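You operate a simulated robot arm through the tools that you are given. There is no shell and no other tool. Be economical: measure what you need, move in short steps, check, and stop when the job is done.

Carry out the task below with a simulated robot arm. There is one attempt and no reset: what you move stays moved.

JOB
Polish the top of the blue-banded brass box in the low clamp.
Fine: clamp it first, use the cream pad and the polish tin; pad back, clamp open again. What is to be rubbed or washed off counts as gone when no trace of it is left.

Only the result counts: the job must be done as asked and must still hold three seconds after the hand-in. Knocking over, shifting, dropping, spilling or breaking anything else fails it.

ROBOT AND FRAMES
A 7-joint arm with a two-finger parallel gripper, fixed in place. Base frame: the origin is at the foot of the arm, x ahead of it, y to its left, z up; the work surface is at about z = 0.762. Readings come in m, degrees, newtons and seconds.
With the tool pointing down near the work surface it reaches from about 0.3 to 0.7 m from the base axis. Its first joint turns from -66.0 to 66.0 degrees. Payload 1.57 kg.
The TCP is the grasp point between the finger pads, 0.03 m short of the fingertips. In the tool frame z runs along the fingers and y along their closing line. The gripper opens to 0.11 m. The fingers are 0.024 m wide and 0.012 m thick; the gripper's body (0.048 by 0.112 m) begins 0.078 m behind the TCP.
Orientation is that of the tool frame in the base frame, as a unit quaternion [x, y, z, w]. With the fingers straight down and closing along the base's y, the tool's x points along the base's -x, its y along +y and its z along -z.

CONTROLS
- The arm moves only by the tool step_arm. Its argument "deltas" is a list of rows, each a list of 7 numbers: the closure, from 0 (fully open) to 1 (shut), then the shift along the tool's x, y, z in units of 200 mm (1.0 is 200 mm), then the turn, a rotation vector about the tool's x, y, z in units of 180 degrees (1.0 is 180 degrees). In form: [[claw, dx, dy, dz, rx, ry, rz], ...]. A call has 1 to 20 rows; each row is the pose to reach, as a shift and turn from the pose commanded when the call began, along the tool's axes at that moment. A call with a number of a shift or a turn outside -1 to 1 is refused whole. Each row takes 0.2 s and may step no farther than 0.05 m and 8.6 degrees from the row before; otherwise, or with a gripper value out of range, the whole call is refused. A pose out of reach is approached as far as the arm can. The call stops where the force on the tool passes 40 N (or 10 N more than at its start, if that is more) or the arm is blocked; 0.2 s more then pass. Each finger travels about 0.108 m/s and halts on what it meets, pressing with about 40 N; the grip force reading is that of the motor and also rises with nothing between the fingers. The clock runs only during rows and for 0.2 s after the last one: add rows that repeat a pose to give the fingers time. It gives the time, the measured TCP pose, the force on the tool (base axes), the opening and the grip force at its end, in the units of the frame above (readings bear some noise), with the torque about the TCP (base axes, N m) and any sound that the robot's microphone picked up, and new pictures: "views" is both (left out), scene, wrist or none.
- Cameras (640 x 400 px; columns grow to the right, rows downward): "scene" is fixed at [0.165, -0.4052, 1.3819]; the picture's right is [0.71, -0.70, 0.00], its down [-0.53, -0.54, -0.65] and it looks along [0.46, 0.46, -0.76] (base axes); focal length 245 px, centre (320, 200). "wrist" rides on the gripper at [0.07, 0.016, -0.141] in the tool frame; the picture's right is [-0.23, 0.97, 0.00], its down [-0.86, -0.20, -0.48] and it looks along [-0.47, -0.11, 0.88] (tool axes); focal length 222 px, centre (320, 200). There is no depth. A picture from a camera that has moved, and an enlarged one, comes with that camera's place and axes in the base frame and with its lens.
- enlarge(camera, box): a new picture of the part [left, top, right, bottom] of that camera's present view, enlarged. It takes no simulated time.
- hand_in(): hands the job in; it is judged then, once.

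Work in short steps. Places have to be worked out from the pictures, the camera data and where the tool is seen: move nearer, look again, correct. Check each grasp and each placing, and mend what went wrong. You have 120 turns and 200 pictures in all, those below and enlarged ones among them. Open the gripper and draw the arm clear of the work before you hand the job in, unless the task says otherwise; then end with one line.

The tools are called after "Call:" by a JSON object that holds its "fn" and its "kwargs". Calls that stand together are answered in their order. step_arm: Moves the arm, as the interface text tells. Its arguments: {"type":"object","properties":{"deltas":{"type":"array"},"views":{"type":"string","enum":["both","scene","wrist","none"]}},"required":["deltas"]} The other tools are called the same way: enlarge (camera, box) takes an enlarged picture of a part of a camera's view; hand_in () hands the job in.

At the start:

```text
t: 0.0
position: [0.3829, -0.016, 1.1403]
tool_rot: [0.0, 1.0, 0.001, 0.0]
force: [0.6, -0.2, -0.6]
moment: [-0.02, 0.0, -0.02]
finger_gap: 0.11
finger_force: 0.0
```

scene: 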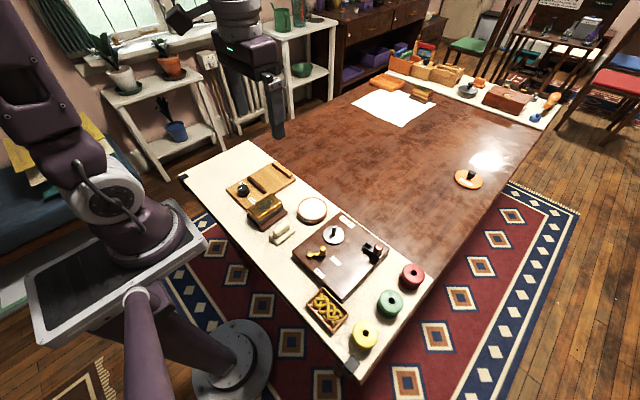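
wrist: 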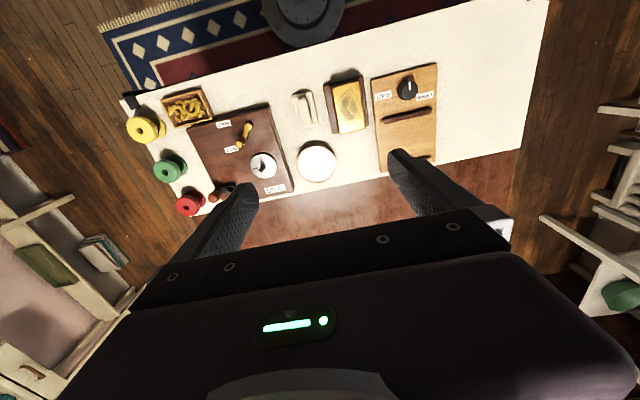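

I start by enlarging the work area in both views to identify the things.

Call:
{"fn": "enlarge", "kwargs": {"camera": "scene", "box": [210, 150, 450, 300]}}

Call:
{"fn": "enlarge", "kwargs": {"camera": "scene", "box": [270, 220, 450, 360]}}

Call:
{"fn": "enlarge", "kwargs": {"camera": "wrist", "box": [110, 60, 290, 220]}}

Call:
{"fn": "enlarge", "kwargs": {"camera": "wrist", "box": [270, 50, 450, 200]}}

```text
2.67 times, centred on (330, 225) of scene
camera zoom: at [0.165, -0.4052, 1.3819], right [0.71, -0.7, 0.0], down [-0.53, -0.54, -0.65], along [0.46, 0.46, -0.76], focal length 653 px, centre (293, 133)
```

zoom: 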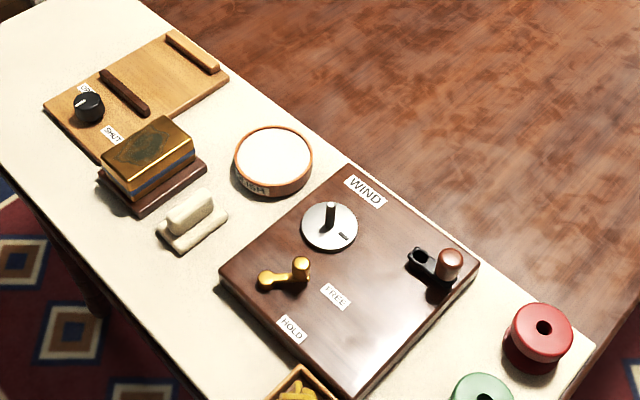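

```text
2.86 times, centred on (360, 290) of scene
camera zoom: at [0.165, -0.4052, 1.3819], right [0.71, -0.7, 0.0], down [-0.53, -0.54, -0.65], along [0.46, 0.46, -0.76], focal length 699 px, centre (206, -57)
```

zoom: 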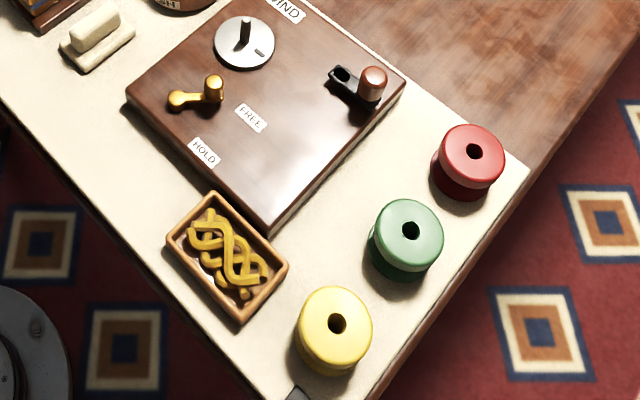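

```text
2.50 times, centred on (200, 140) of wrist
camera zoom: at [0.313, 0.0011, 1.281], right [0.23, 0.97, 0.0], down [0.86, -0.2, 0.48], along [0.47, -0.11, -0.88], focal length 555 px, centre (620, 350)
```

zoom: 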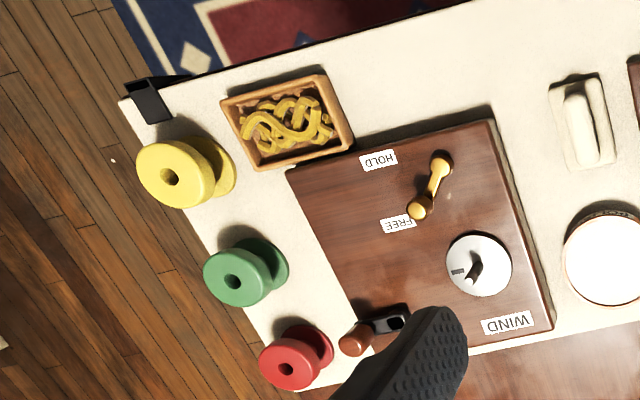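

```text
2.67 times, centred on (360, 125) of wrist
camera zoom: at [0.313, 0.0011, 1.281], right [0.23, 0.97, 0.0], down [0.86, -0.2, 0.48], along [0.47, -0.11, -0.88], focal length 592 px, centre (213, 400)
```

zoom: 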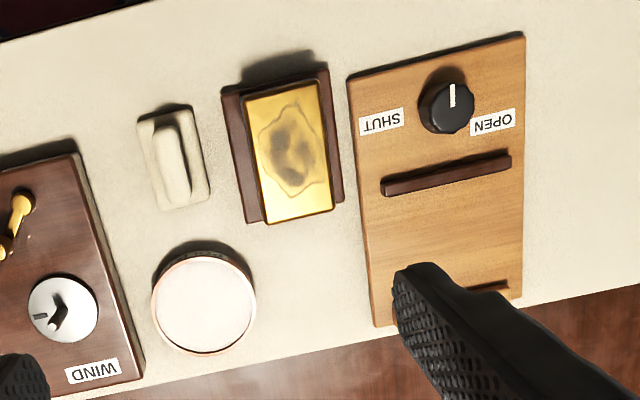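

The low clamp is the board with a knob and two jaws (about x .335–.545, y .10–.23). The box stands at about (.37,.044), the pad at (.36,-.04) and the tin at (.48,-.045). I move nearer to measure them.

Call:
{"fn": "step_arm", "kwargs": {"deltas": [[0, 0.063, 0.116, 0.14, 0, 0, 0], [0, 0.126, 0.232, 0.28, 0, 0, 0], [0, 0.189, 0.348, 0.42, 0, 0, 0], [0, 0.252, 0.464, 0.56, 0, 0, 0], [0, 0.315, 0.58, 0.7, 0, 0, 0], [0, 0.315, 0.58, 0.7, 0, 0, 0]], "views": "wrist"}}

Call:
{"fn": "enlarge", "kwargs": {"camera": "scene", "box": [215, 155, 335, 255]}}

```text
t: 1.4
position: [0.3216, 0.102, 0.998]
tool_rot: [0.0, 1.0, 0.0, 0.0]
force: [0.8, 0.8, -0.2]
moment: [0.01, 0.03, -0.02]
finger_gap: 0.1101
finger_force: 0.1
camera wrist: at [0.2523, 0.1187, 1.1385], right [0.23, 0.97, 0.0], down [0.86, -0.2, 0.48], along [0.47, -0.11, -0.88], focal length 222 px, centre (320, 200)
```

wrist: 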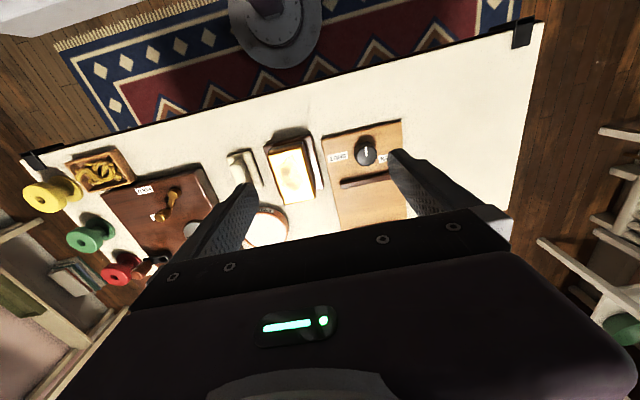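

```text
4.00 times, centred on (275, 205) of scene
camera zoom: at [0.165, -0.4052, 1.3819], right [0.71, -0.7, 0.0], down [-0.53, -0.54, -0.65], along [0.46, 0.46, -0.76], focal length 979 px, centre (500, 180)
```

zoom: 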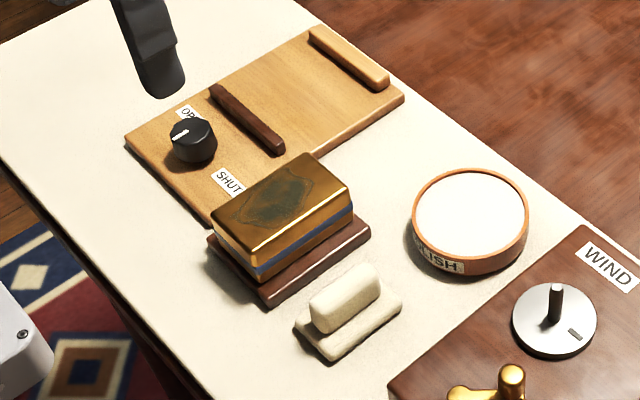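

The scene view gives a clear look; I enlarge the box and clamp for exact sizes.

Call:
{"fn": "enlarge", "kwargs": {"camera": "scene", "box": [260, 188, 320, 248]}}

Call:
{"fn": "enlarge", "kwargs": {"camera": "scene", "box": [240, 155, 320, 215]}}

Call:
{"fn": "enlarge", "kwargs": {"camera": "wrist", "box": [220, 110, 420, 235]}}

```text
6.67 times, centred on (290, 218) of scene
camera zoom: at [0.165, -0.4052, 1.3819], right [0.71, -0.7, 0.0], down [-0.53, -0.54, -0.65], along [0.46, 0.46, -0.76], focal length 1632 px, centre (520, 80)
```

zoom: 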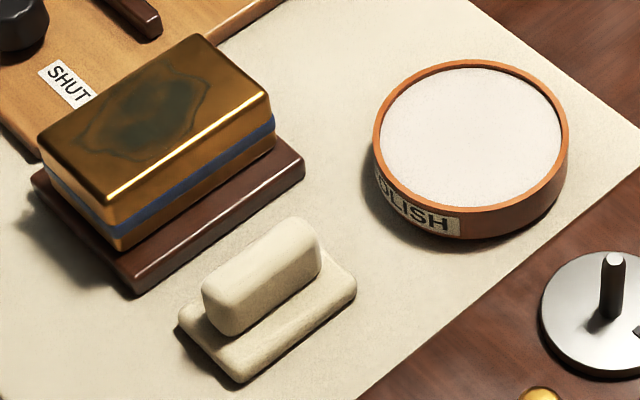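

```text
6.67 times, centred on (280, 185) of scene
camera zoom: at [0.165, -0.4052, 1.3819], right [0.71, -0.7, 0.0], down [-0.53, -0.54, -0.65], along [0.46, 0.46, -0.76], focal length 1632 px, centre (587, 300)
```

zoom: 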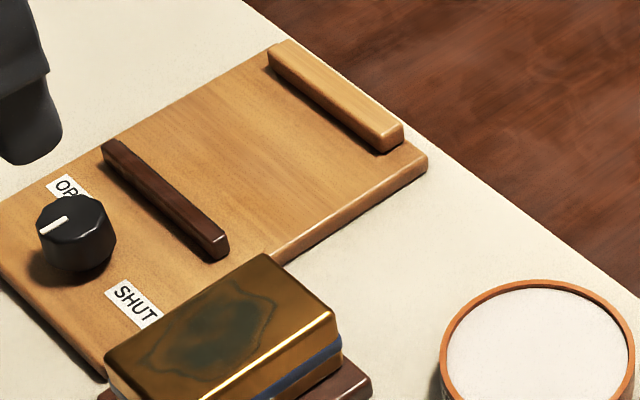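

```text
3.20 times, centred on (320, 172) of wrist
camera zoom: at [0.2523, 0.1187, 1.1385], right [0.23, 0.97, 0.0], down [0.86, -0.2, 0.48], along [0.47, -0.11, -0.88], focal length 711 px, centre (320, 288)
```

zoom: 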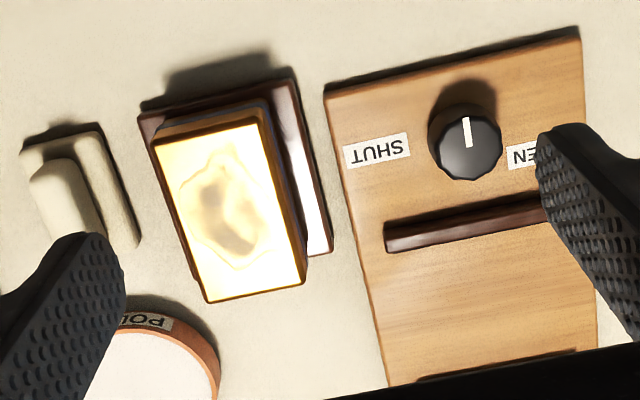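

The box measures about 86×52×40 mm on a 15 mm stand, with its top near z .816. The jaw gap is about 100 mm along x, so it goes in without turning. I move above the box with the gripper part closed and check alignment.

Call:
{"fn": "step_arm", "kwargs": {"deltas": [[0.2, -0.07, -0.07, 0.16, 0, 0, 0], [0.2, -0.14, -0.14, 0.32, 0, 0, 0], [0.2, -0.21, -0.21, 0.48, 0, 0, 0], [0.2, -0.277, -0.285, 0.64, 0, 0, 0], [0.2, -0.277, -0.285, 0.64, 0, 0, 0]]}}

Call:
{"fn": "enlarge", "kwargs": {"camera": "scene", "box": [240, 170, 320, 250]}}

```text
t: 2.6
position: [0.3739, 0.043, 0.8721]
tool_rot: [-0.001, 1.0, 0.0, 0.001]
force: [0.0, 0.0, -0.3]
moment: [0.0, -0.02, -0.02]
finger_gap: 0.088
finger_force: 0.2
camera wrist: at [0.3048, 0.0606, 1.0121], right [0.23, 0.97, 0.0], down [0.86, -0.2, 0.48], along [0.47, -0.11, -0.88], focal length 222 px, centre (320, 200)
```

scene: 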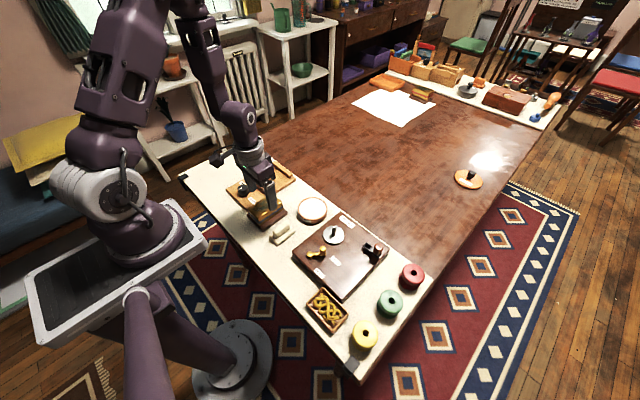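
wrist: 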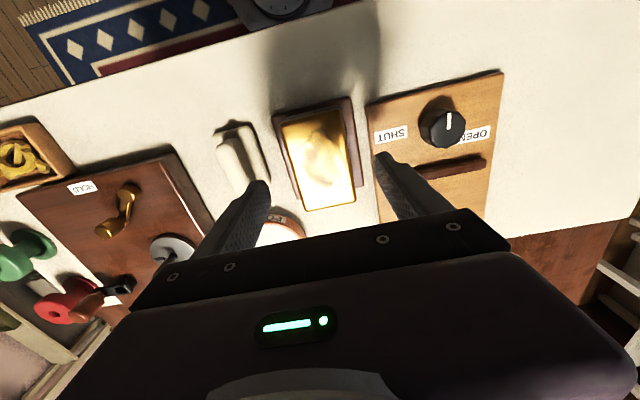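

```text
5.00 times, centred on (280, 210) of scene
camera zoom: at [0.165, -0.4052, 1.3819], right [0.71, -0.7, 0.0], down [-0.53, -0.54, -0.65], along [0.46, 0.46, -0.76], focal length 1224 px, centre (520, 150)
```

zoom: 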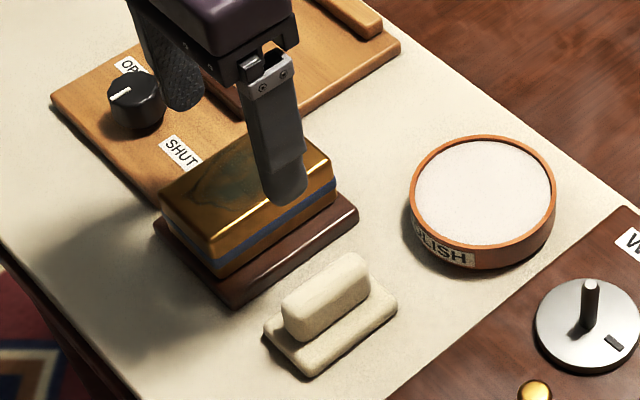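

The box centre is at about (.374,.046). I shift 3 mm in y, lower so the fingertips stop just above the stand, and close.

Call:
{"fn": "step_arm", "kwargs": {"deltas": [[0.2, 0, 0.015, 0.1, 0, 0, 0], [0.2, 0, 0.015, 0.2, 0, 0, 0], [0.2, 0, 0.015, 0.295, 0, 0, 0], [0.2, 0, 0.015, 0.295, 0, 0, 0]]}}

Call:
{"fn": "enlarge", "kwargs": {"camera": "scene", "box": [240, 170, 320, 250]}}

```text
t: 3.6
position: [0.3756, 0.0453, 0.8144]
tool_rot: [0.0, 1.0, 0.0, 0.0]
force: [1.2, 0.1, 0.7]
moment: [-0.04, -0.03, -0.01]
finger_gap: 0.0882
finger_force: 0.1
camera wrist: at [0.3053, 0.0613, 0.9546], right [0.23, 0.97, 0.0], down [0.86, -0.2, 0.48], along [0.47, -0.11, -0.88], focal length 222 px, centre (320, 200)
```

scene: 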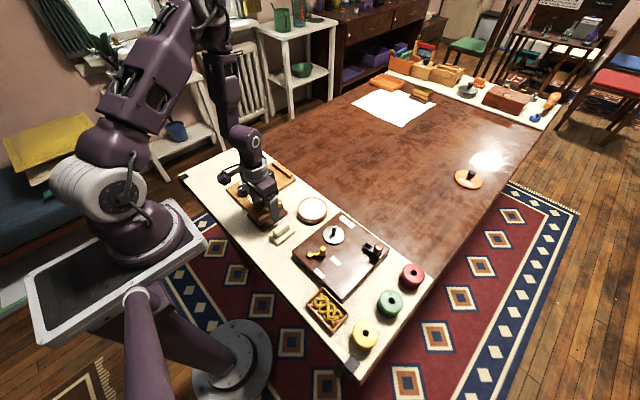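
wrist: 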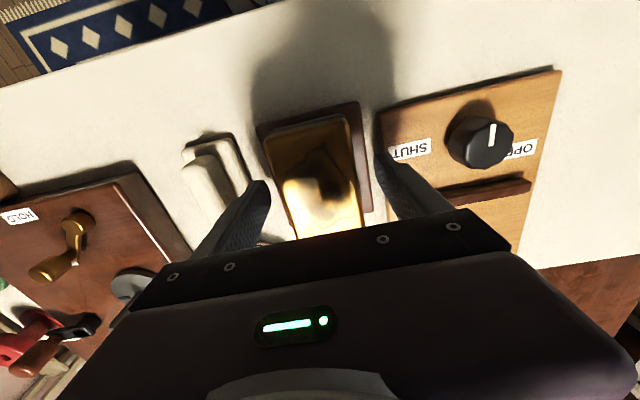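

```text
5.00 times, centred on (280, 210) of scene
camera zoom: at [0.165, -0.4052, 1.3819], right [0.71, -0.7, 0.0], down [-0.53, -0.54, -0.65], along [0.46, 0.46, -0.76], focal length 1224 px, centre (520, 150)
```

zoom: 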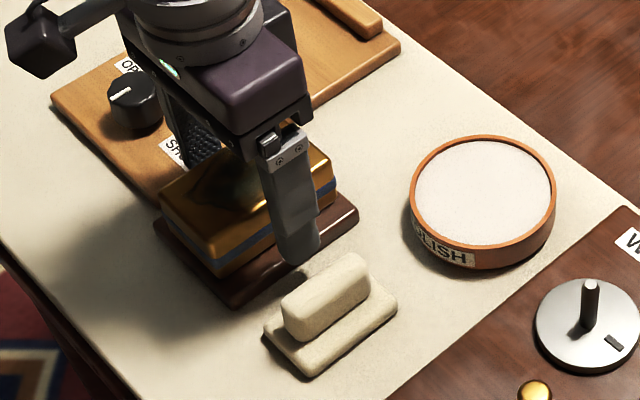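

The fingers straddle the box clear of the pad and stand, so I close and check the grip.

Call:
{"fn": "step_arm", "kwargs": {"deltas": [[1, 0, 0, 0, 0, 0, 0], [1, 0, 0, 0, 0, 0, 0], [1, 0, 0, 0, 0, 0, 0]], "views": "none"}}

```text
t: 4.4
position: [0.375, 0.0449, 0.8133]
tool_rot: [0.0, 1.0, -0.001, 0.0]
force: [-0.3, -0.1, -0.1]
moment: [0.0, -0.01, 0.01]
finger_gap: 0.0553
finger_force: 39.8
```

The box is gripped at 55 mm. I lift it 70 mm and look.

Call:
{"fn": "step_arm", "kwargs": {"deltas": [[1, 0, 0, -0.12, 0, 0, 0], [1, 0, 0, -0.24, 0, 0, 0], [1, 0, 0, -0.35, 0, 0, 0], [1, 0, 0, -0.35, 0, 0, 0]], "views": "wrist"}}

Call:
{"fn": "enlarge", "kwargs": {"camera": "scene", "box": [230, 140, 330, 240]}}

```text
t: 5.4
position: [0.3755, 0.0457, 0.8829]
tool_rot: [0.0, 1.0, 0.0, 0.0]
force: [-0.4, 0.0, -3.7]
moment: [-0.01, -0.02, 0.01]
finger_gap: 0.0557
finger_force: 40.2
camera wrist: at [0.3049, 0.063, 1.0239], right [0.23, 0.97, 0.0], down [0.86, -0.2, 0.48], along [0.47, -0.11, -0.88], focal length 222 px, centre (320, 200)
```

wrist: 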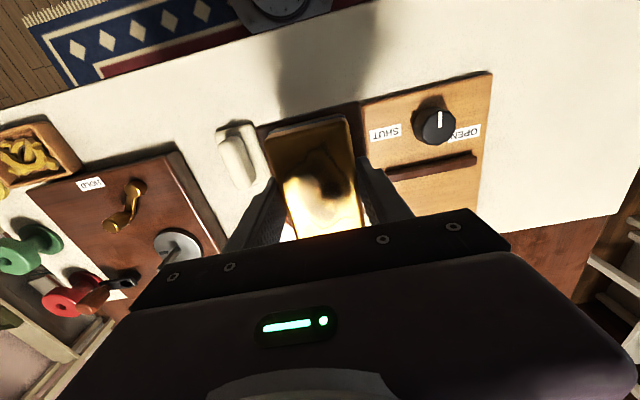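

```text
4.00 times, centred on (280, 190) of scene
camera zoom: at [0.165, -0.4052, 1.3819], right [0.71, -0.7, 0.0], down [-0.53, -0.54, -0.65], along [0.46, 0.46, -0.76], focal length 979 px, centre (480, 240)
```

zoom: 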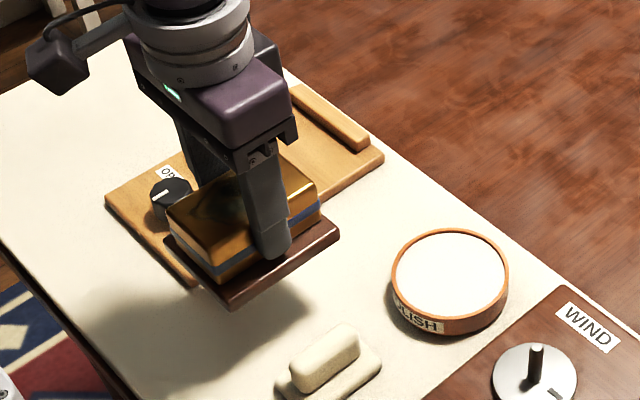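

The dark plinth is part of the box. It is about 99×80 mm, so with a ~100 mm jaw gap it should go in with its 80 mm side between the jaws. I raise it, turn 90° and carry it above the clamp.

Call:
{"fn": "step_arm", "kwargs": {"deltas": [[1, -0.0466, 0.052, -0.0214, 0, 0, 0.0455], [1, -0.0932, 0.1039, -0.0427, 0, 0, 0.0909], [1, -0.1398, 0.1559, -0.0641, 0, 0, 0.1364], [1, -0.1864, 0.2078, -0.0855, 0, 0, 0.1818], [1, -0.233, 0.2598, -0.1068, 0, 0, 0.2273], [1, -0.2795, 0.3117, -0.1282, 0, 0, 0.2727], [1, -0.3261, 0.3637, -0.1495, 0, 0, 0.3182], [1, -0.3727, 0.4156, -0.1709, 0, 0, 0.3636], [1, -0.4193, 0.4676, -0.1923, 0, 0, 0.4091], [1, -0.4659, 0.5195, -0.2136, 0, 0, 0.4545], [1, -0.5125, 0.5715, -0.235, 0, 0, 0.5], [1, -0.5125, 0.5715, -0.235, 0, 0, 0.5]]}}

Call:
{"fn": "enlarge", "kwargs": {"camera": "scene", "box": [220, 120, 320, 220]}}

```text
t: 8.0
position: [0.4774, 0.1612, 0.93]
tool_rot: [0.707, 0.707, 0.001, -0.001]
force: [-0.2, 0.2, -3.4]
moment: [0.01, -0.02, 0.01]
finger_gap: 0.0558
finger_force: 39.5
camera wrist: at [0.494, 0.2321, 1.071], right [0.97, -0.23, 0.0], down [-0.2, -0.85, 0.48], along [-0.11, -0.47, -0.88], focal length 222 px, centre (320, 200)
```

scene: 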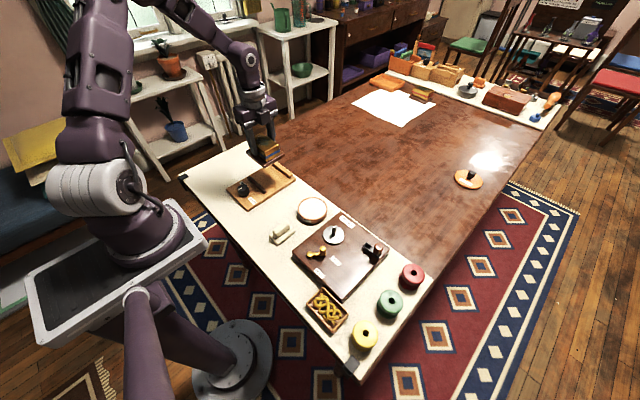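
wrist: 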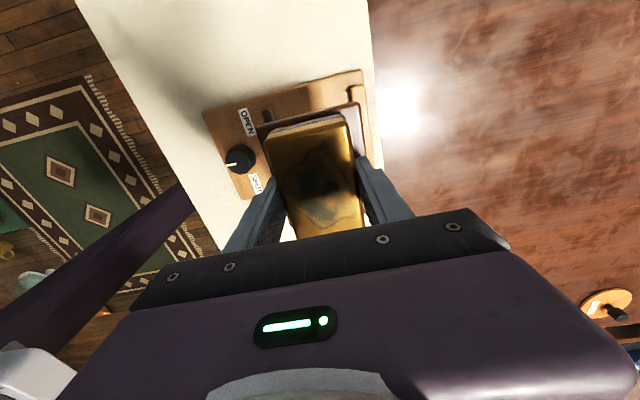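

```text
4.00 times, centred on (270, 170) of scene
camera zoom: at [0.1651, -0.4052, 1.3819], right [0.71, -0.7, 0.0], down [-0.53, -0.54, -0.65], along [0.46, 0.46, -0.76], focal length 979 px, centre (520, 320)
```

zoom: 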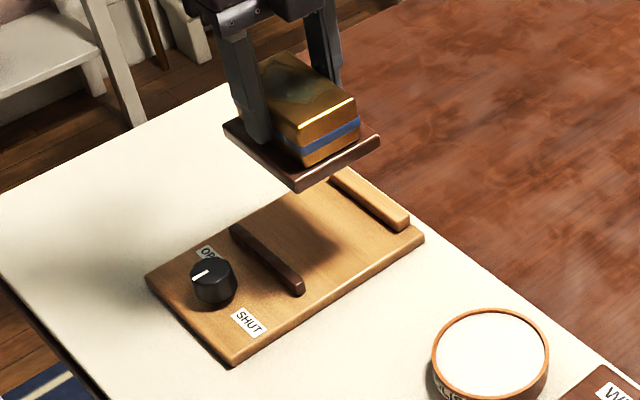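

The box is over the clamp. I lower to z≈.85 and check that the plinth lines up between the jaws.

Call:
{"fn": "step_arm", "kwargs": {"deltas": [[1, 0, 0, 0.15, 0, 0, 0], [1, 0, 0, 0.3, 0, 0, 0], [1, 0, 0, 0.39, 0, 0, 0], [1, 0, 0, 0.39, 0, 0, 0]], "views": "wrist"}}

Call:
{"fn": "enlarge", "kwargs": {"camera": "scene", "box": [225, 135, 315, 215]}}

Call:
{"fn": "enlarge", "kwargs": {"camera": "wrist", "box": [160, 40, 440, 240]}}

```text
t: 9.0
position: [0.476, 0.1622, 0.8526]
tool_rot: [0.707, 0.708, 0.0, 0.0]
force: [0.3, 0.7, -3.7]
moment: [0.01, -0.01, 0.01]
finger_gap: 0.0558
finger_force: 40.3
camera wrist: at [0.4933, 0.2315, 0.9928], right [0.97, -0.23, 0.0], down [-0.2, -0.86, 0.48], along [-0.11, -0.47, -0.88], focal length 222 px, centre (320, 200)
```

wrist: 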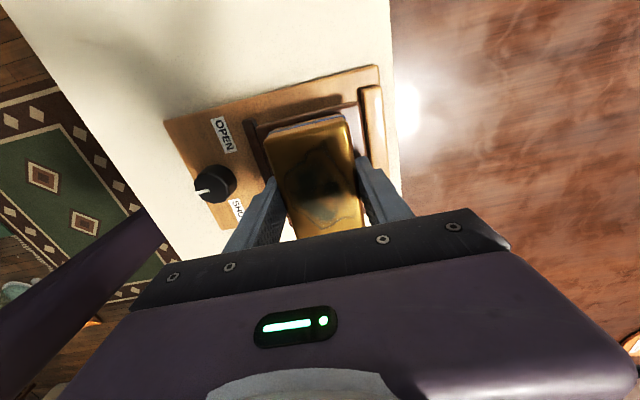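

```text
5.00 times, centred on (270, 175) of scene
camera zoom: at [0.1651, -0.4052, 1.3819], right [0.71, -0.7, 0.0], down [-0.53, -0.54, -0.65], along [0.46, 0.46, -0.76], focal length 1224 px, centre (570, 325)
```

zoom: 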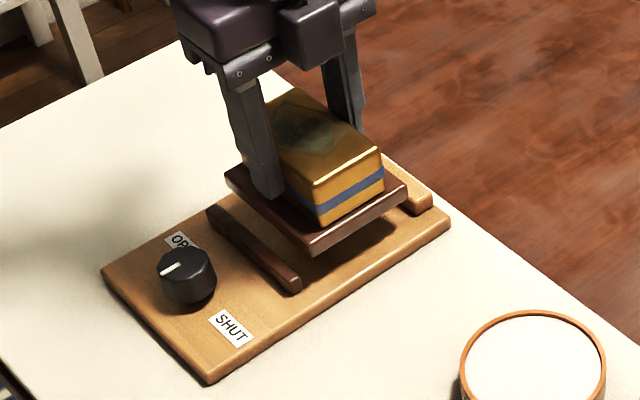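

```text
2.00 times, centred on (300, 140) of wrist
camera zoom: at [0.4933, 0.2315, 0.9928], right [0.97, -0.23, 0.0], down [-0.2, -0.86, 0.48], along [-0.11, -0.47, -0.88], focal length 444 px, centre (360, 320)
```

zoom: 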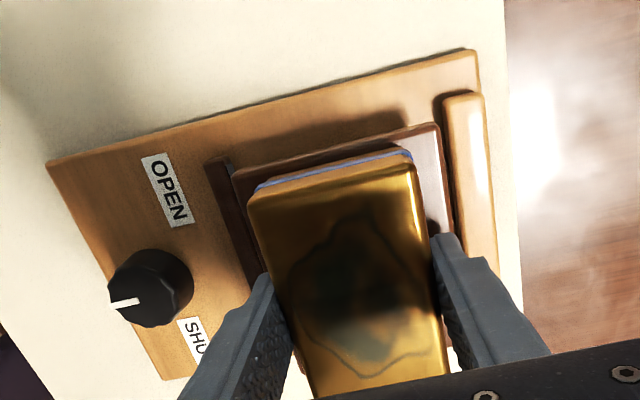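

The plinth sits between the jaws with about 6 mm either side. I lower it in small rows to touch the board.

Call:
{"fn": "step_arm", "kwargs": {"deltas": [[1, 0, 0, 0.06, 0, 0, 0], [1, 0, 0, 0.1, 0, 0, 0], [1, 0, 0, 0.12, 0, 0, 0], [1, 0, 0, 0.13, 0, 0, 0]], "views": "none"}}

Call:
{"fn": "enlarge", "kwargs": {"camera": "scene", "box": [225, 135, 315, 215]}}

```text
t: 10.0
position: [0.4781, 0.1615, 0.8262]
tool_rot: [0.706, 0.708, 0.0, 0.0]
force: [-0.1, -0.5, -3.7]
moment: [0.0, -0.03, 0.03]
finger_gap: 0.0557
finger_force: 39.8
```

```text
5.00 times, centred on (270, 175) of scene
camera zoom: at [0.1651, -0.4052, 1.3819], right [0.71, -0.7, 0.0], down [-0.53, -0.54, -0.65], along [0.46, 0.46, -0.76], focal length 1224 px, centre (570, 325)
```

zoom: 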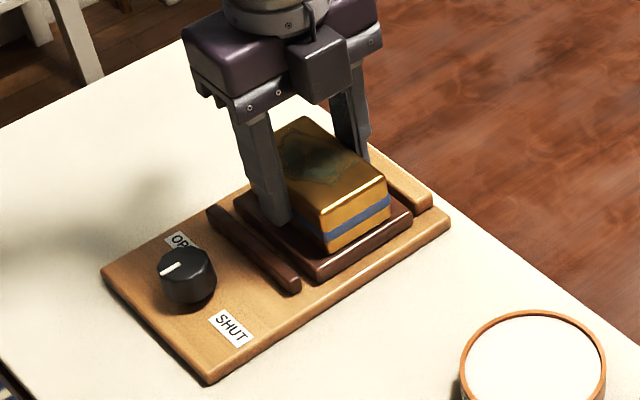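

It is not touching yet, since the full weight is still on the tool. I go down millimetre by millimetre.

Call:
{"fn": "step_arm", "kwargs": {"deltas": [[1, 0, 0, 0.005, 0, 0, 0], [1, 0, 0, 0.01, 0, 0, 0], [1, 0, 0, 0.015, 0, 0, 0], [1, 0, 0, 0.015, 0, 0, 0]], "views": "none"}}

```text
t: 10.8
position: [0.4779, 0.1608, 0.8252]
tool_rot: [0.706, 0.708, 0.001, 0.0]
force: [-2.3, -1.4, 8.0]
moment: [-0.06, -0.01, 0.04]
finger_gap: 0.0558
finger_force: 40.5
stopped in row 3: the force on the tool passed its limit at 44 N (the readings are from after the stop); the commanded pose is now the measured one
```

The plinth is on the board at z≈.774. I open only a little, to a 68 mm gap, and rise.

Call:
{"fn": "step_arm", "kwargs": {"deltas": [[0.39, 0, 0, 0, 0, 0, 0], [0.39, 0, 0, 0, 0, 0, 0], [0.39, 0, 0, -0.1, 0, 0, 0], [0.39, 0, 0, -0.3, 0, 0, 0], [0.39, 0, 0, -0.5, 0, 0, 0], [0.39, 0, 0, -0.6, 0, 0, 0]]}}

Call:
{"fn": "enlarge", "kwargs": {"camera": "scene", "box": [225, 135, 315, 215]}}

Call:
{"fn": "enlarge", "kwargs": {"camera": "wrist", "box": [160, 40, 440, 240]}}

```text
t: 12.2
position: [0.4789, 0.1622, 0.9476]
tool_rot: [0.706, 0.708, 0.0, 0.0]
force: [0.1, 0.8, 0.1]
moment: [-0.04, 0.0, 0.0]
finger_gap: 0.0672
finger_force: 0.1
camera wrist: at [0.495, 0.2312, 1.0879], right [0.97, -0.23, 0.0], down [-0.2, -0.86, 0.48], along [-0.11, -0.47, -0.88], focal length 222 px, centre (320, 200)
```

scene: 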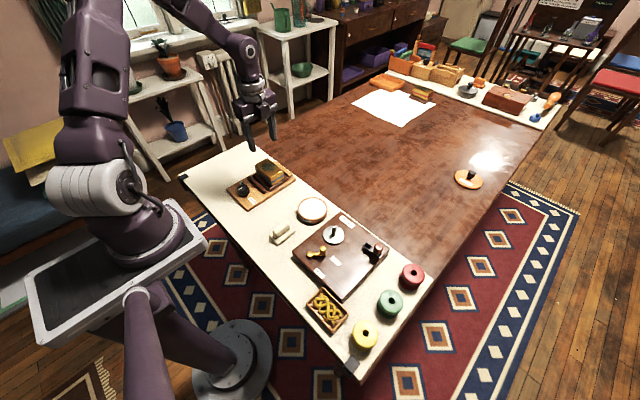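
wrist: 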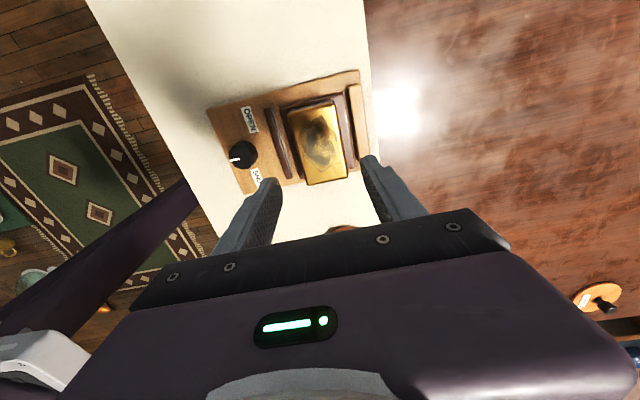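

```text
5.00 times, centred on (270, 175) of scene
camera zoom: at [0.165, -0.4052, 1.3819], right [0.71, -0.7, 0.0], down [-0.53, -0.54, -0.65], along [0.46, 0.46, -0.76], focal length 1224 px, centre (570, 325)
```

zoom: 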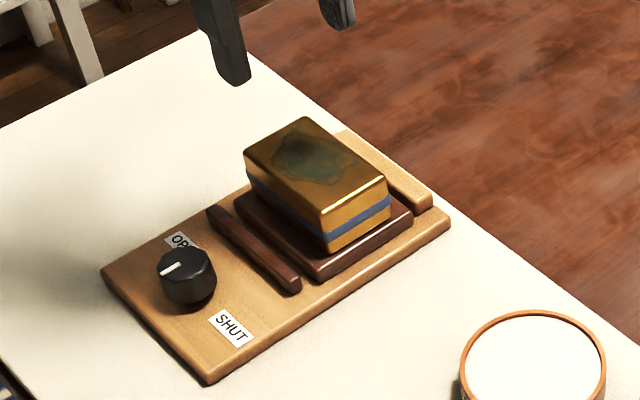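

```text
2.00 times, centred on (300, 140) of wrist
camera zoom: at [0.495, 0.2312, 1.0879], right [0.97, -0.23, 0.0], down [-0.2, -0.86, 0.48], along [-0.11, -0.47, -0.88], focal length 444 px, centre (360, 320)
```

zoom: 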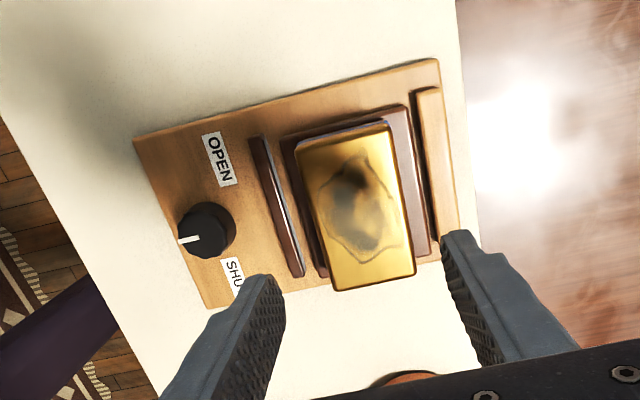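

The box is placed well. The knob is at about (.376,.164), ~37 mm wide, top z≈.80, and SHUT should be counter-clockwise as seen from above. I go above it with the gripper turned to a diagonal.

Call:
{"fn": "step_arm", "kwargs": {"deltas": [[0.39, 0.0, -0.1, 0, 0, 0, -0.0417], [0.39, 0.0, -0.2, 0.05, 0, 0, -0.0833], [0.39, 0.0, -0.3, 0.15, 0, 0, -0.125], [0.39, 0.01, -0.4, 0.25, 0, 0, -0.1667], [0.39, 0.01, -0.5, 0.32, 0, 0, -0.2083], [0.39, 0.01, -0.515, 0.39, 0, 0, -0.25], [0.39, 0.01, -0.515, 0.39, 0, 0, -0.25]]}}

Call:
{"fn": "enlarge", "kwargs": {"camera": "scene", "box": [215, 140, 305, 220]}}

Call:
{"fn": "enlarge", "kwargs": {"camera": "wrist", "box": [200, 60, 480, 240]}}

```text
t: 13.8
position: [0.3736, 0.1632, 0.8648]
tool_rot: [0.381, 0.925, 0.001, 0.001]
force: [1.1, -0.2, -0.2]
moment: [0.0, 0.0, -0.01]
finger_gap: 0.067
finger_force: 0.1
camera wrist: at [0.3364, 0.2246, 1.0073], right [0.85, 0.53, 0.0], down [0.47, -0.75, 0.48], along [0.25, -0.4, -0.88], focal length 222 px, centre (320, 200)
```

scene: 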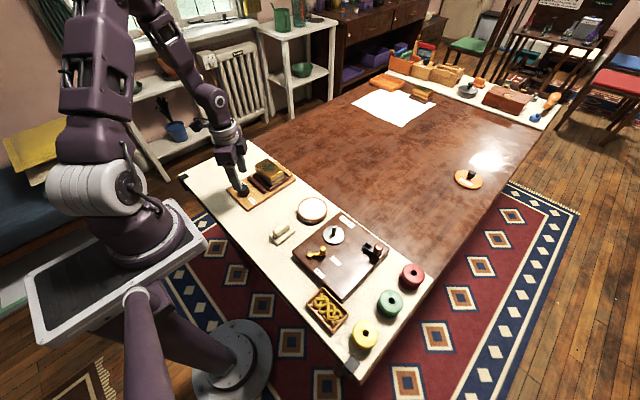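
wrist: 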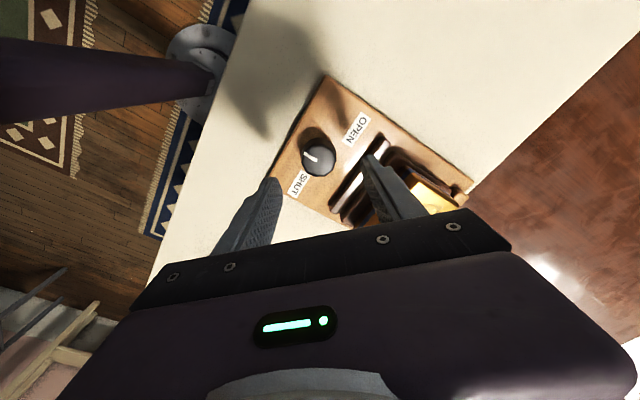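

```text
5.00 times, centred on (260, 180) of scene
camera zoom: at [0.165, -0.4052, 1.3819], right [0.71, -0.7, 0.0], down [-0.53, -0.54, -0.65], along [0.46, 0.46, -0.76], focal length 1224 px, centre (620, 300)
```

zoom: 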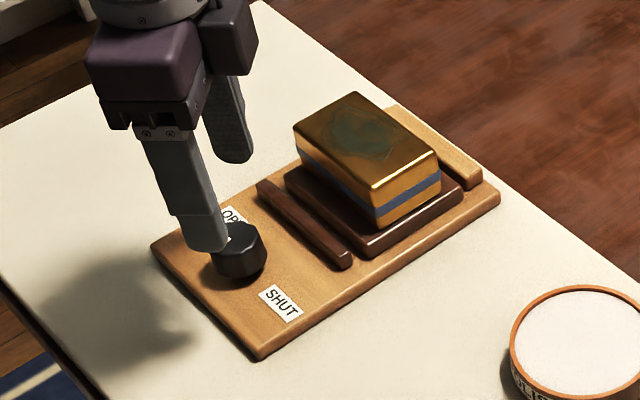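

```text
2.22 times, centred on (340, 150) of wrist
camera zoom: at [0.3364, 0.2246, 1.0073], right [0.85, 0.53, 0.0], down [0.47, -0.75, 0.48], along [0.25, -0.4, -0.88], focal length 494 px, centre (276, 311)
```

zoom: 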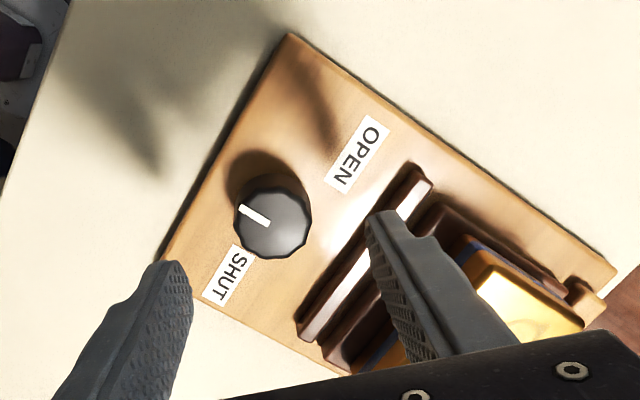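

Refined knob centre is about (.373,.167). I centre on it and lower until the fingertips surround its upper part.

Call:
{"fn": "step_arm", "kwargs": {"deltas": [[0.39, 0.014, 0.014, 0.08, 0, 0, 0], [0.39, 0.014, 0.014, 0.16, 0, 0, 0], [0.39, 0.014, 0.014, 0.235, 0, 0, 0], [0.39, 0.014, 0.014, 0.235, 0, 0, 0]], "views": "wrist"}}

Call:
{"fn": "enlarge", "kwargs": {"camera": "scene", "box": [215, 140, 305, 220]}}

Call:
{"fn": "enlarge", "kwargs": {"camera": "wrist", "box": [200, 60, 480, 240]}}

```text
t: 14.8
position: [0.3753, 0.1678, 0.8185]
tool_rot: [0.382, 0.924, 0.001, 0.001]
force: [-0.5, 0.2, -0.5]
moment: [0.01, 0.0, 0.03]
finger_gap: 0.0673
finger_force: 0.1
camera wrist: at [0.337, 0.2286, 0.9602], right [0.85, 0.53, 0.0], down [0.46, -0.75, 0.48], along [0.25, -0.4, -0.88], focal length 222 px, centre (320, 200)
```

wrist: 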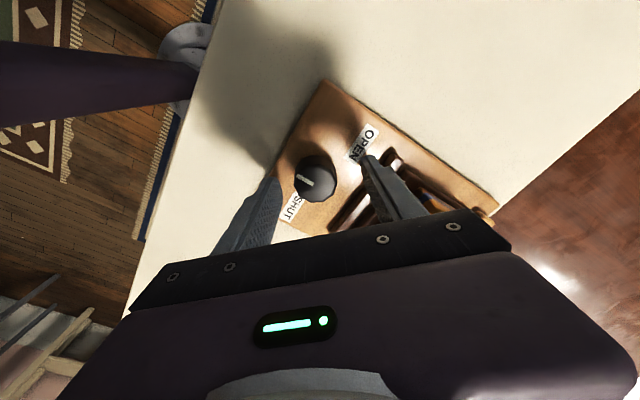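

```text
5.00 times, centred on (260, 180) of scene
camera zoom: at [0.165, -0.4052, 1.3819], right [0.71, -0.7, 0.0], down [-0.53, -0.54, -0.65], along [0.46, 0.46, -0.76], focal length 1224 px, centre (620, 300)
```

zoom: 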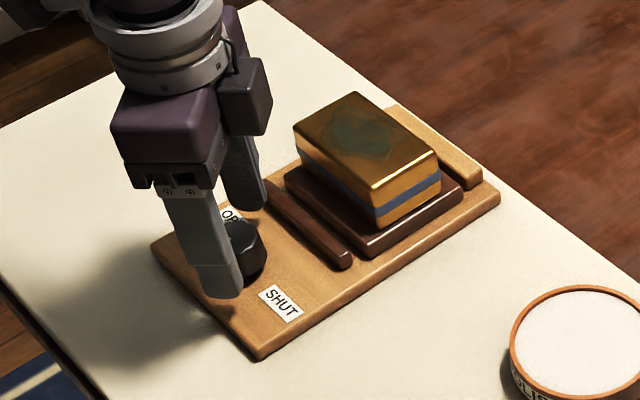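

```text
2.22 times, centred on (340, 150) of wrist
camera zoom: at [0.337, 0.2286, 0.9602], right [0.85, 0.53, 0.0], down [0.46, -0.75, 0.48], along [0.25, -0.4, -0.88], focal length 494 px, centre (276, 311)
```

zoom: 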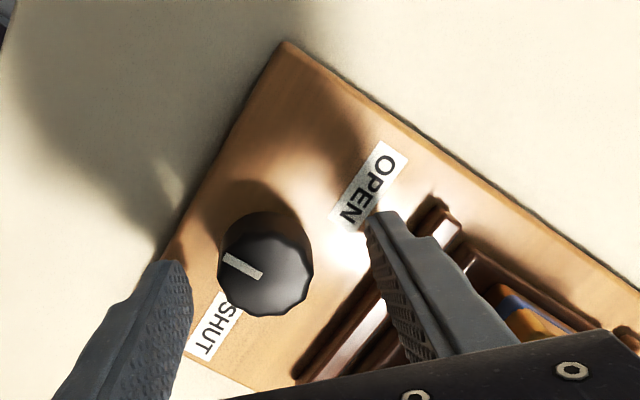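

The knob centre lies about 3 mm toward -x of the TCP. I correct that and close on it.

Call:
{"fn": "step_arm", "kwargs": {"deltas": [[0.39, 0.011, -0.011, 0.0, 0, 0, 0], [0.39, 0.011, -0.011, 0.0, 0, 0, 0], [1, 0.011, -0.011, 0.0, 0, 0, 0], [1, 0.011, -0.011, 0.0, 0, 0, 0], [1, 0.011, -0.011, 0.0, 0, 0, 0]], "views": "none"}}

```text
t: 15.9
position: [0.3705, 0.1673, 0.8202]
tool_rot: [0.382, 0.924, 0.0, -0.001]
force: [-11.4, -10.6, 4.4]
moment: [-0.39, 0.44, -0.04]
finger_gap: 0.035
finger_force: 42.4
```

The knob is gripped (35 mm) with a slight side load. I relieve it by 1.5 mm and turn counter-clockwise toward SHUT.

Call:
{"fn": "step_arm", "kwargs": {"deltas": [[1, 0, -0.008, 0, 0, 0, 0], [1, 0, -0.008, 0, 0, 0, -0.04], [1, 0, -0.008, 0, 0, 0, -0.08], [1, 0, -0.008, 0, 0, 0, -0.12], [1, 0, -0.008, 0, 0, 0, -0.16], [1, 0, -0.008, 0, 0, 0, -0.2], [1, 0, -0.008, 0, 0, 0, -0.2]], "views": "wrist"}}

Call:
{"fn": "enlarge", "kwargs": {"camera": "scene", "box": [215, 140, 305, 220]}}

```text
t: 17.6
position: [0.3723, 0.1638, 0.8198]
tool_rot: [0.078, 0.997, 0.001, 0.0]
force: [-3.3, -11.7, 2.0]
moment: [-0.39, -0.04, -0.39]
finger_gap: 0.0348
finger_force: 42.3
camera wrist: at [0.3052, 0.1922, 0.9604], right [0.37, 0.93, 0.0], down [0.81, -0.33, 0.48], along [0.44, -0.18, -0.88], focal length 222 px, centre (320, 200)
```

wrist: 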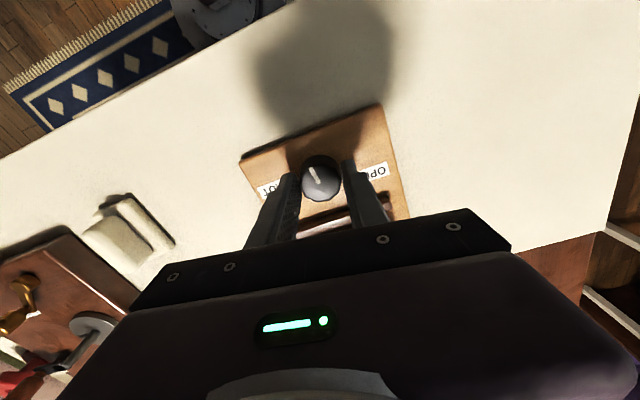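

```text
5.00 times, centred on (260, 180) of scene
camera zoom: at [0.1649, -0.4055, 1.3819], right [0.71, -0.7, 0.0], down [-0.53, -0.54, -0.65], along [0.46, 0.46, -0.76], focal length 1224 px, centre (620, 300)
```

zoom: 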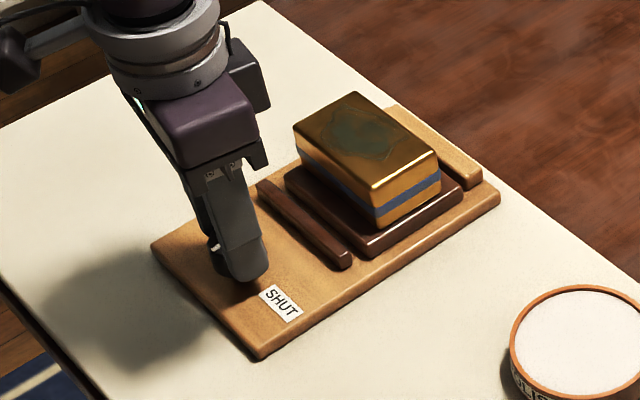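

The knob turns with light resistance; the jaw has not visibly moved yet. I continue turning, with a small side relief.

Call:
{"fn": "step_arm", "kwargs": {"deltas": [[1, 0, -0.008, 0, 0, 0, -0.04], [1, 0, -0.008, 0, 0, 0, -0.08], [1, 0, -0.008, 0, 0, 0, -0.12], [1, 0, -0.008, 0, 0, 0, -0.16], [1, 0, -0.008, 0, 0, 0, -0.2], [1, 0, -0.008, 0, 0, 0, -0.2]], "views": "wrist"}}

Call:
{"fn": "enlarge", "kwargs": {"camera": "scene", "box": [215, 140, 305, 220]}}

```text
t: 18.9
position: [0.3719, 0.1655, 0.8197]
tool_rot: [-0.235, 0.972, 0.002, 0.002]
force: [2.8, 3.6, 4.4]
moment: [0.1, 0.0, -0.51]
finger_gap: 0.0346
finger_force: 42.2
camera wrist: at [0.302, 0.1473, 0.9606], right [-0.24, 0.97, 0.0], down [0.85, 0.21, 0.48], along [0.47, 0.12, -0.88], focal length 222 px, centre (320, 200)
```

wrist: 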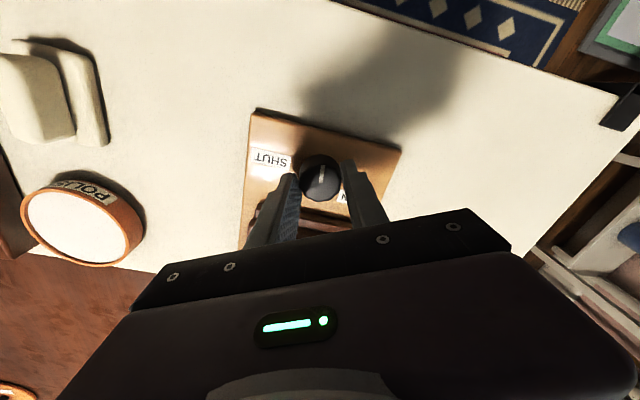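

```text
5.00 times, centred on (260, 180) of scene
camera zoom: at [0.165, -0.4051, 1.3819], right [0.71, -0.7, 0.0], down [-0.53, -0.54, -0.65], along [0.46, 0.46, -0.76], focal length 1224 px, centre (620, 300)
```

zoom: 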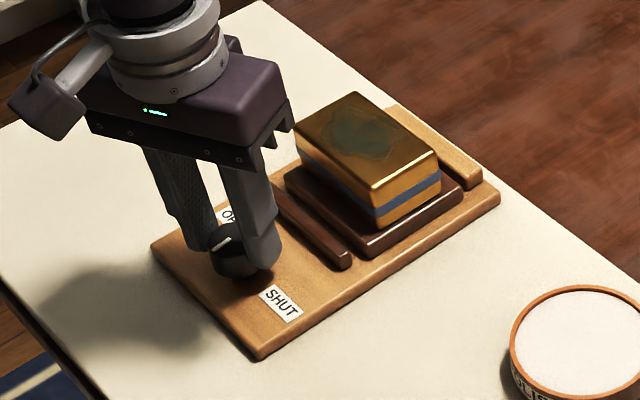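

I check the marker to see whether the knob turned or slipped.

Call:
{"fn": "enlarge", "kwargs": {"camera": "wrist", "box": [240, 100, 410, 240]}}

Call:
{"fn": "enlarge", "kwargs": {"camera": "scene", "box": [235, 170, 275, 200]}}

```text
2.86 times, centred on (325, 170) of wrist
camera zoom: at [0.302, 0.1473, 0.9606], right [-0.24, 0.97, 0.0], down [0.85, 0.21, 0.48], along [0.47, 0.12, -0.88], focal length 635 px, centre (306, 286)
```

zoom: 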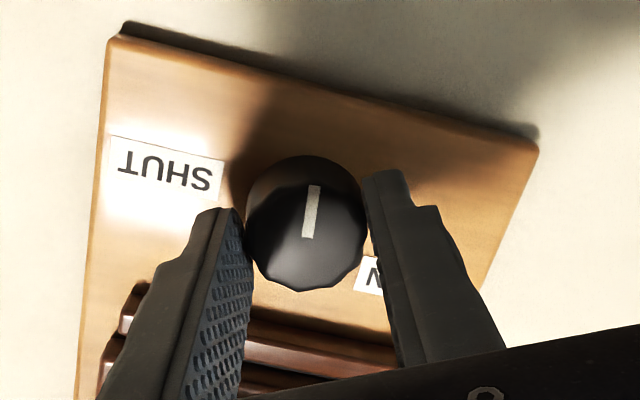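

```text
13.33 times, centred on (255, 185) of scene
camera zoom: at [0.165, -0.4051, 1.3819], right [0.71, -0.7, 0.0], down [-0.53, -0.54, -0.65], along [0.46, 0.46, -0.76], focal length 3264 px, centre (1187, 400)
```

zoom: 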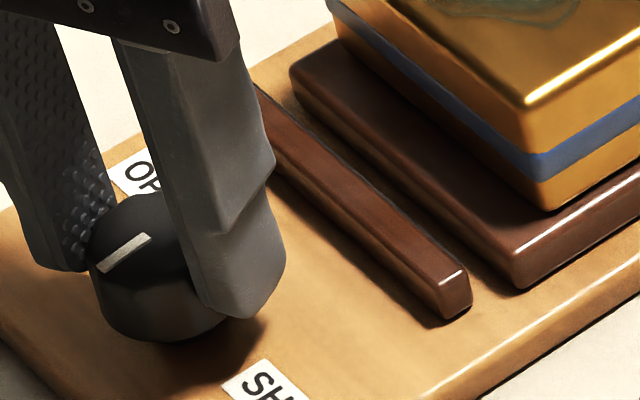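

The marker still points about -x: the fingers slipped and the knob hardly turned. I test the other direction from the present grip.

Call:
{"fn": "step_arm", "kwargs": {"deltas": [[1, 0, 0, 0, 0, 0, 0.04], [1, 0, 0, 0, 0, 0, 0.08], [1, 0, 0, 0, 0, 0, 0.12], [1, 0, 0, 0, 0, 0, 0.16], [1, 0, 0, 0, 0, 0, 0.2], [1, 0, 0, 0, 0, 0, 0.2]], "views": "none"}}

Call:
{"fn": "enlarge", "kwargs": {"camera": "wrist", "box": [240, 100, 410, 240]}}

Call:
{"fn": "enlarge", "kwargs": {"camera": "scene", "box": [235, 170, 275, 200]}}

```text
t: 20.4
position: [0.3713, 0.1652, 0.8204]
tool_rot: [0.079, 0.997, 0.001, 0.001]
force: [16.9, 9.1, -19.6]
moment: [0.11, -0.49, -0.01]
finger_gap: 0.0347
finger_force: 42.1
```

```text
2.86 times, centred on (325, 170) of wrist
camera zoom: at [0.305, 0.1921, 0.9609], right [0.38, 0.93, 0.0], down [0.81, -0.33, 0.48], along [0.45, -0.18, -0.88], focal length 635 px, centre (306, 286)
```

zoom: 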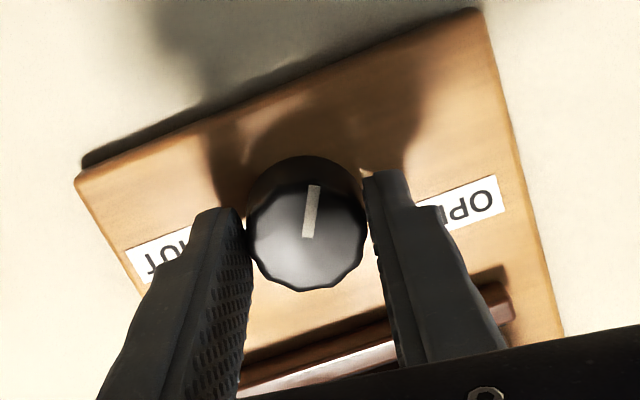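

```text
13.33 times, centred on (255, 185) of scene
camera zoom: at [0.1656, -0.4049, 1.3819], right [0.71, -0.7, 0.0], down [-0.53, -0.54, -0.65], along [0.46, 0.46, -0.76], focal length 3264 px, centre (1187, 400)
```

zoom: 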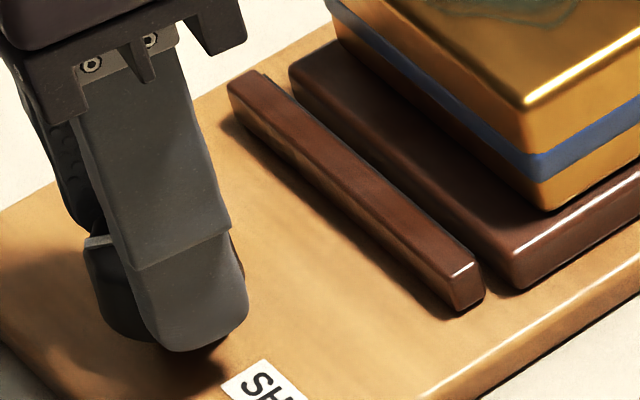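

Clockwise moves the jaw toward the box, and the knob follows the grip. I continue clockwise.

Call:
{"fn": "step_arm", "kwargs": {"deltas": [[1, 0, 0, 0, 0, 0, 0.04], [1, 0, 0, 0, 0, 0, 0.08], [1, 0, 0, 0, 0, 0, 0.12], [1, 0, 0, 0, 0, 0, 0.16], [1, 0, 0, 0, 0, 0, 0.2], [1, 0, 0, 0, 0, 0, 0.24], [1, 0, 0, 0, 0, 0, 0.28], [1, 0, 0, 0, 0, 0, 0.32], [1, 0, 0, 0, 0, 0, 0.36], [1, 0, 0, 0, 0, 0, 0.4], [1, 0, 0, 0, 0, 0, 0.4]], "views": "wrist"}}

Call:
{"fn": "enlarge", "kwargs": {"camera": "scene", "box": [235, 165, 305, 215]}}

```text
t: 22.8
position: [0.3716, 0.1654, 0.8192]
tool_rot: [0.649, 0.761, 0.002, 0.001]
force: [19.8, 14.2, 13.0]
moment: [0.37, -0.64, 0.57]
finger_gap: 0.0345
finger_force: 41.4
camera wrist: at [0.3769, 0.2364, 0.9609], right [1.0, -0.07, 0.0], down [-0.07, -0.88, 0.48], along [-0.03, -0.48, -0.88], focal length 222 px, centre (320, 200)
```

wrist: 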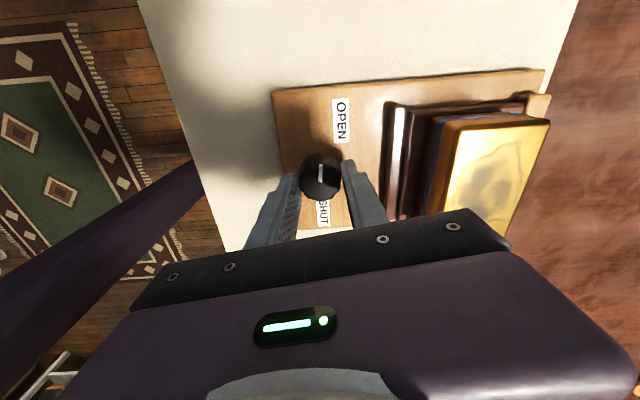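

```text
8.00 times, centred on (270, 190) of scene
camera zoom: at [0.1653, -0.405, 1.382], right [0.71, -0.7, 0.0], down [-0.53, -0.54, -0.65], along [0.46, 0.46, -0.76], focal length 1958 px, centre (720, 280)
```

zoom: 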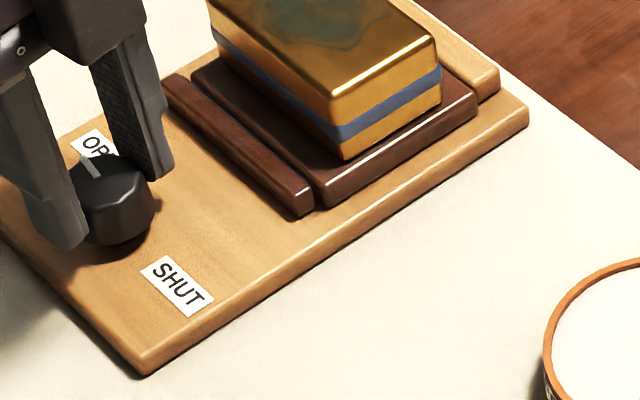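

The jaw is nearly at the plinth and the knob is following. I keep turning clockwise.

Call:
{"fn": "step_arm", "kwargs": {"deltas": [[1, 0, 0, 0, 0, 0, 0.04], [1, 0, 0, 0, 0, 0, 0.08], [1, 0, 0, 0, 0, 0, 0.12], [1, 0, 0, 0, 0, 0, 0.16], [1, 0, 0, 0, 0, 0, 0.2], [1, 0, 0, 0, 0, 0, 0.24], [1, 0, 0, 0, 0, 0, 0.28], [1, 0, 0, 0, 0, 0, 0.32], [1, 0, 0, 0, 0, 0, 0.32]], "views": "wrist"}}

Call:
{"fn": "enlarge", "kwargs": {"camera": "scene", "box": [235, 165, 305, 215]}}

```text
t: 24.8
position: [0.3691, 0.1637, 0.8199]
tool_rot: [0.935, 0.353, 0.0, 0.0]
force: [6.3, -10.9, 16.8]
moment: [-0.35, -0.32, 0.55]
finger_gap: 0.0349
finger_force: 41.3
camera wrist: at [0.4336, 0.1978, 0.9605], right [0.47, -0.88, 0.0], down [-0.77, -0.42, 0.48], along [-0.42, -0.23, -0.88], focal length 222 px, centre (320, 200)
```

wrist: 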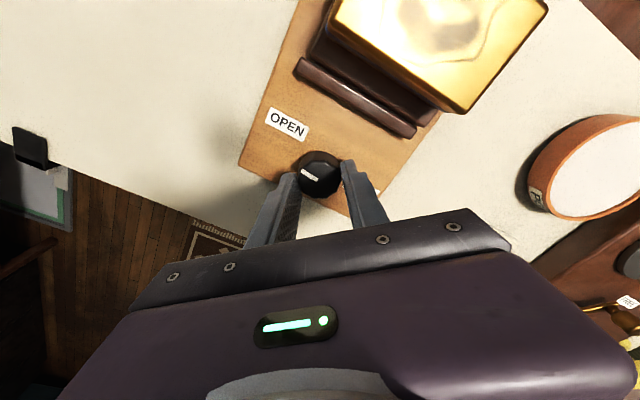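

```text
8.00 times, centred on (270, 190) of scene
camera zoom: at [0.1649, -0.4055, 1.3818], right [0.71, -0.7, 0.0], down [-0.53, -0.54, -0.65], along [0.46, 0.46, -0.76], focal length 1958 px, centre (720, 280)
```

zoom: 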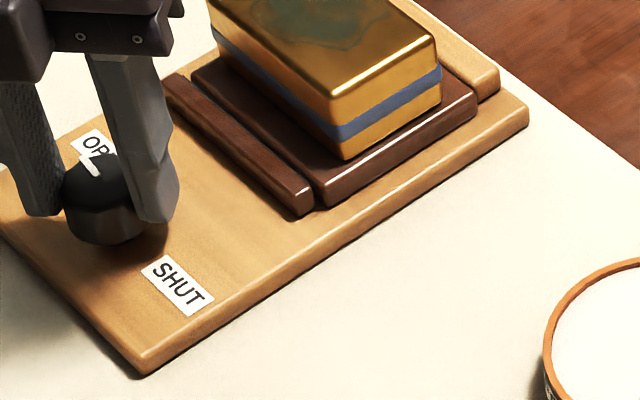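

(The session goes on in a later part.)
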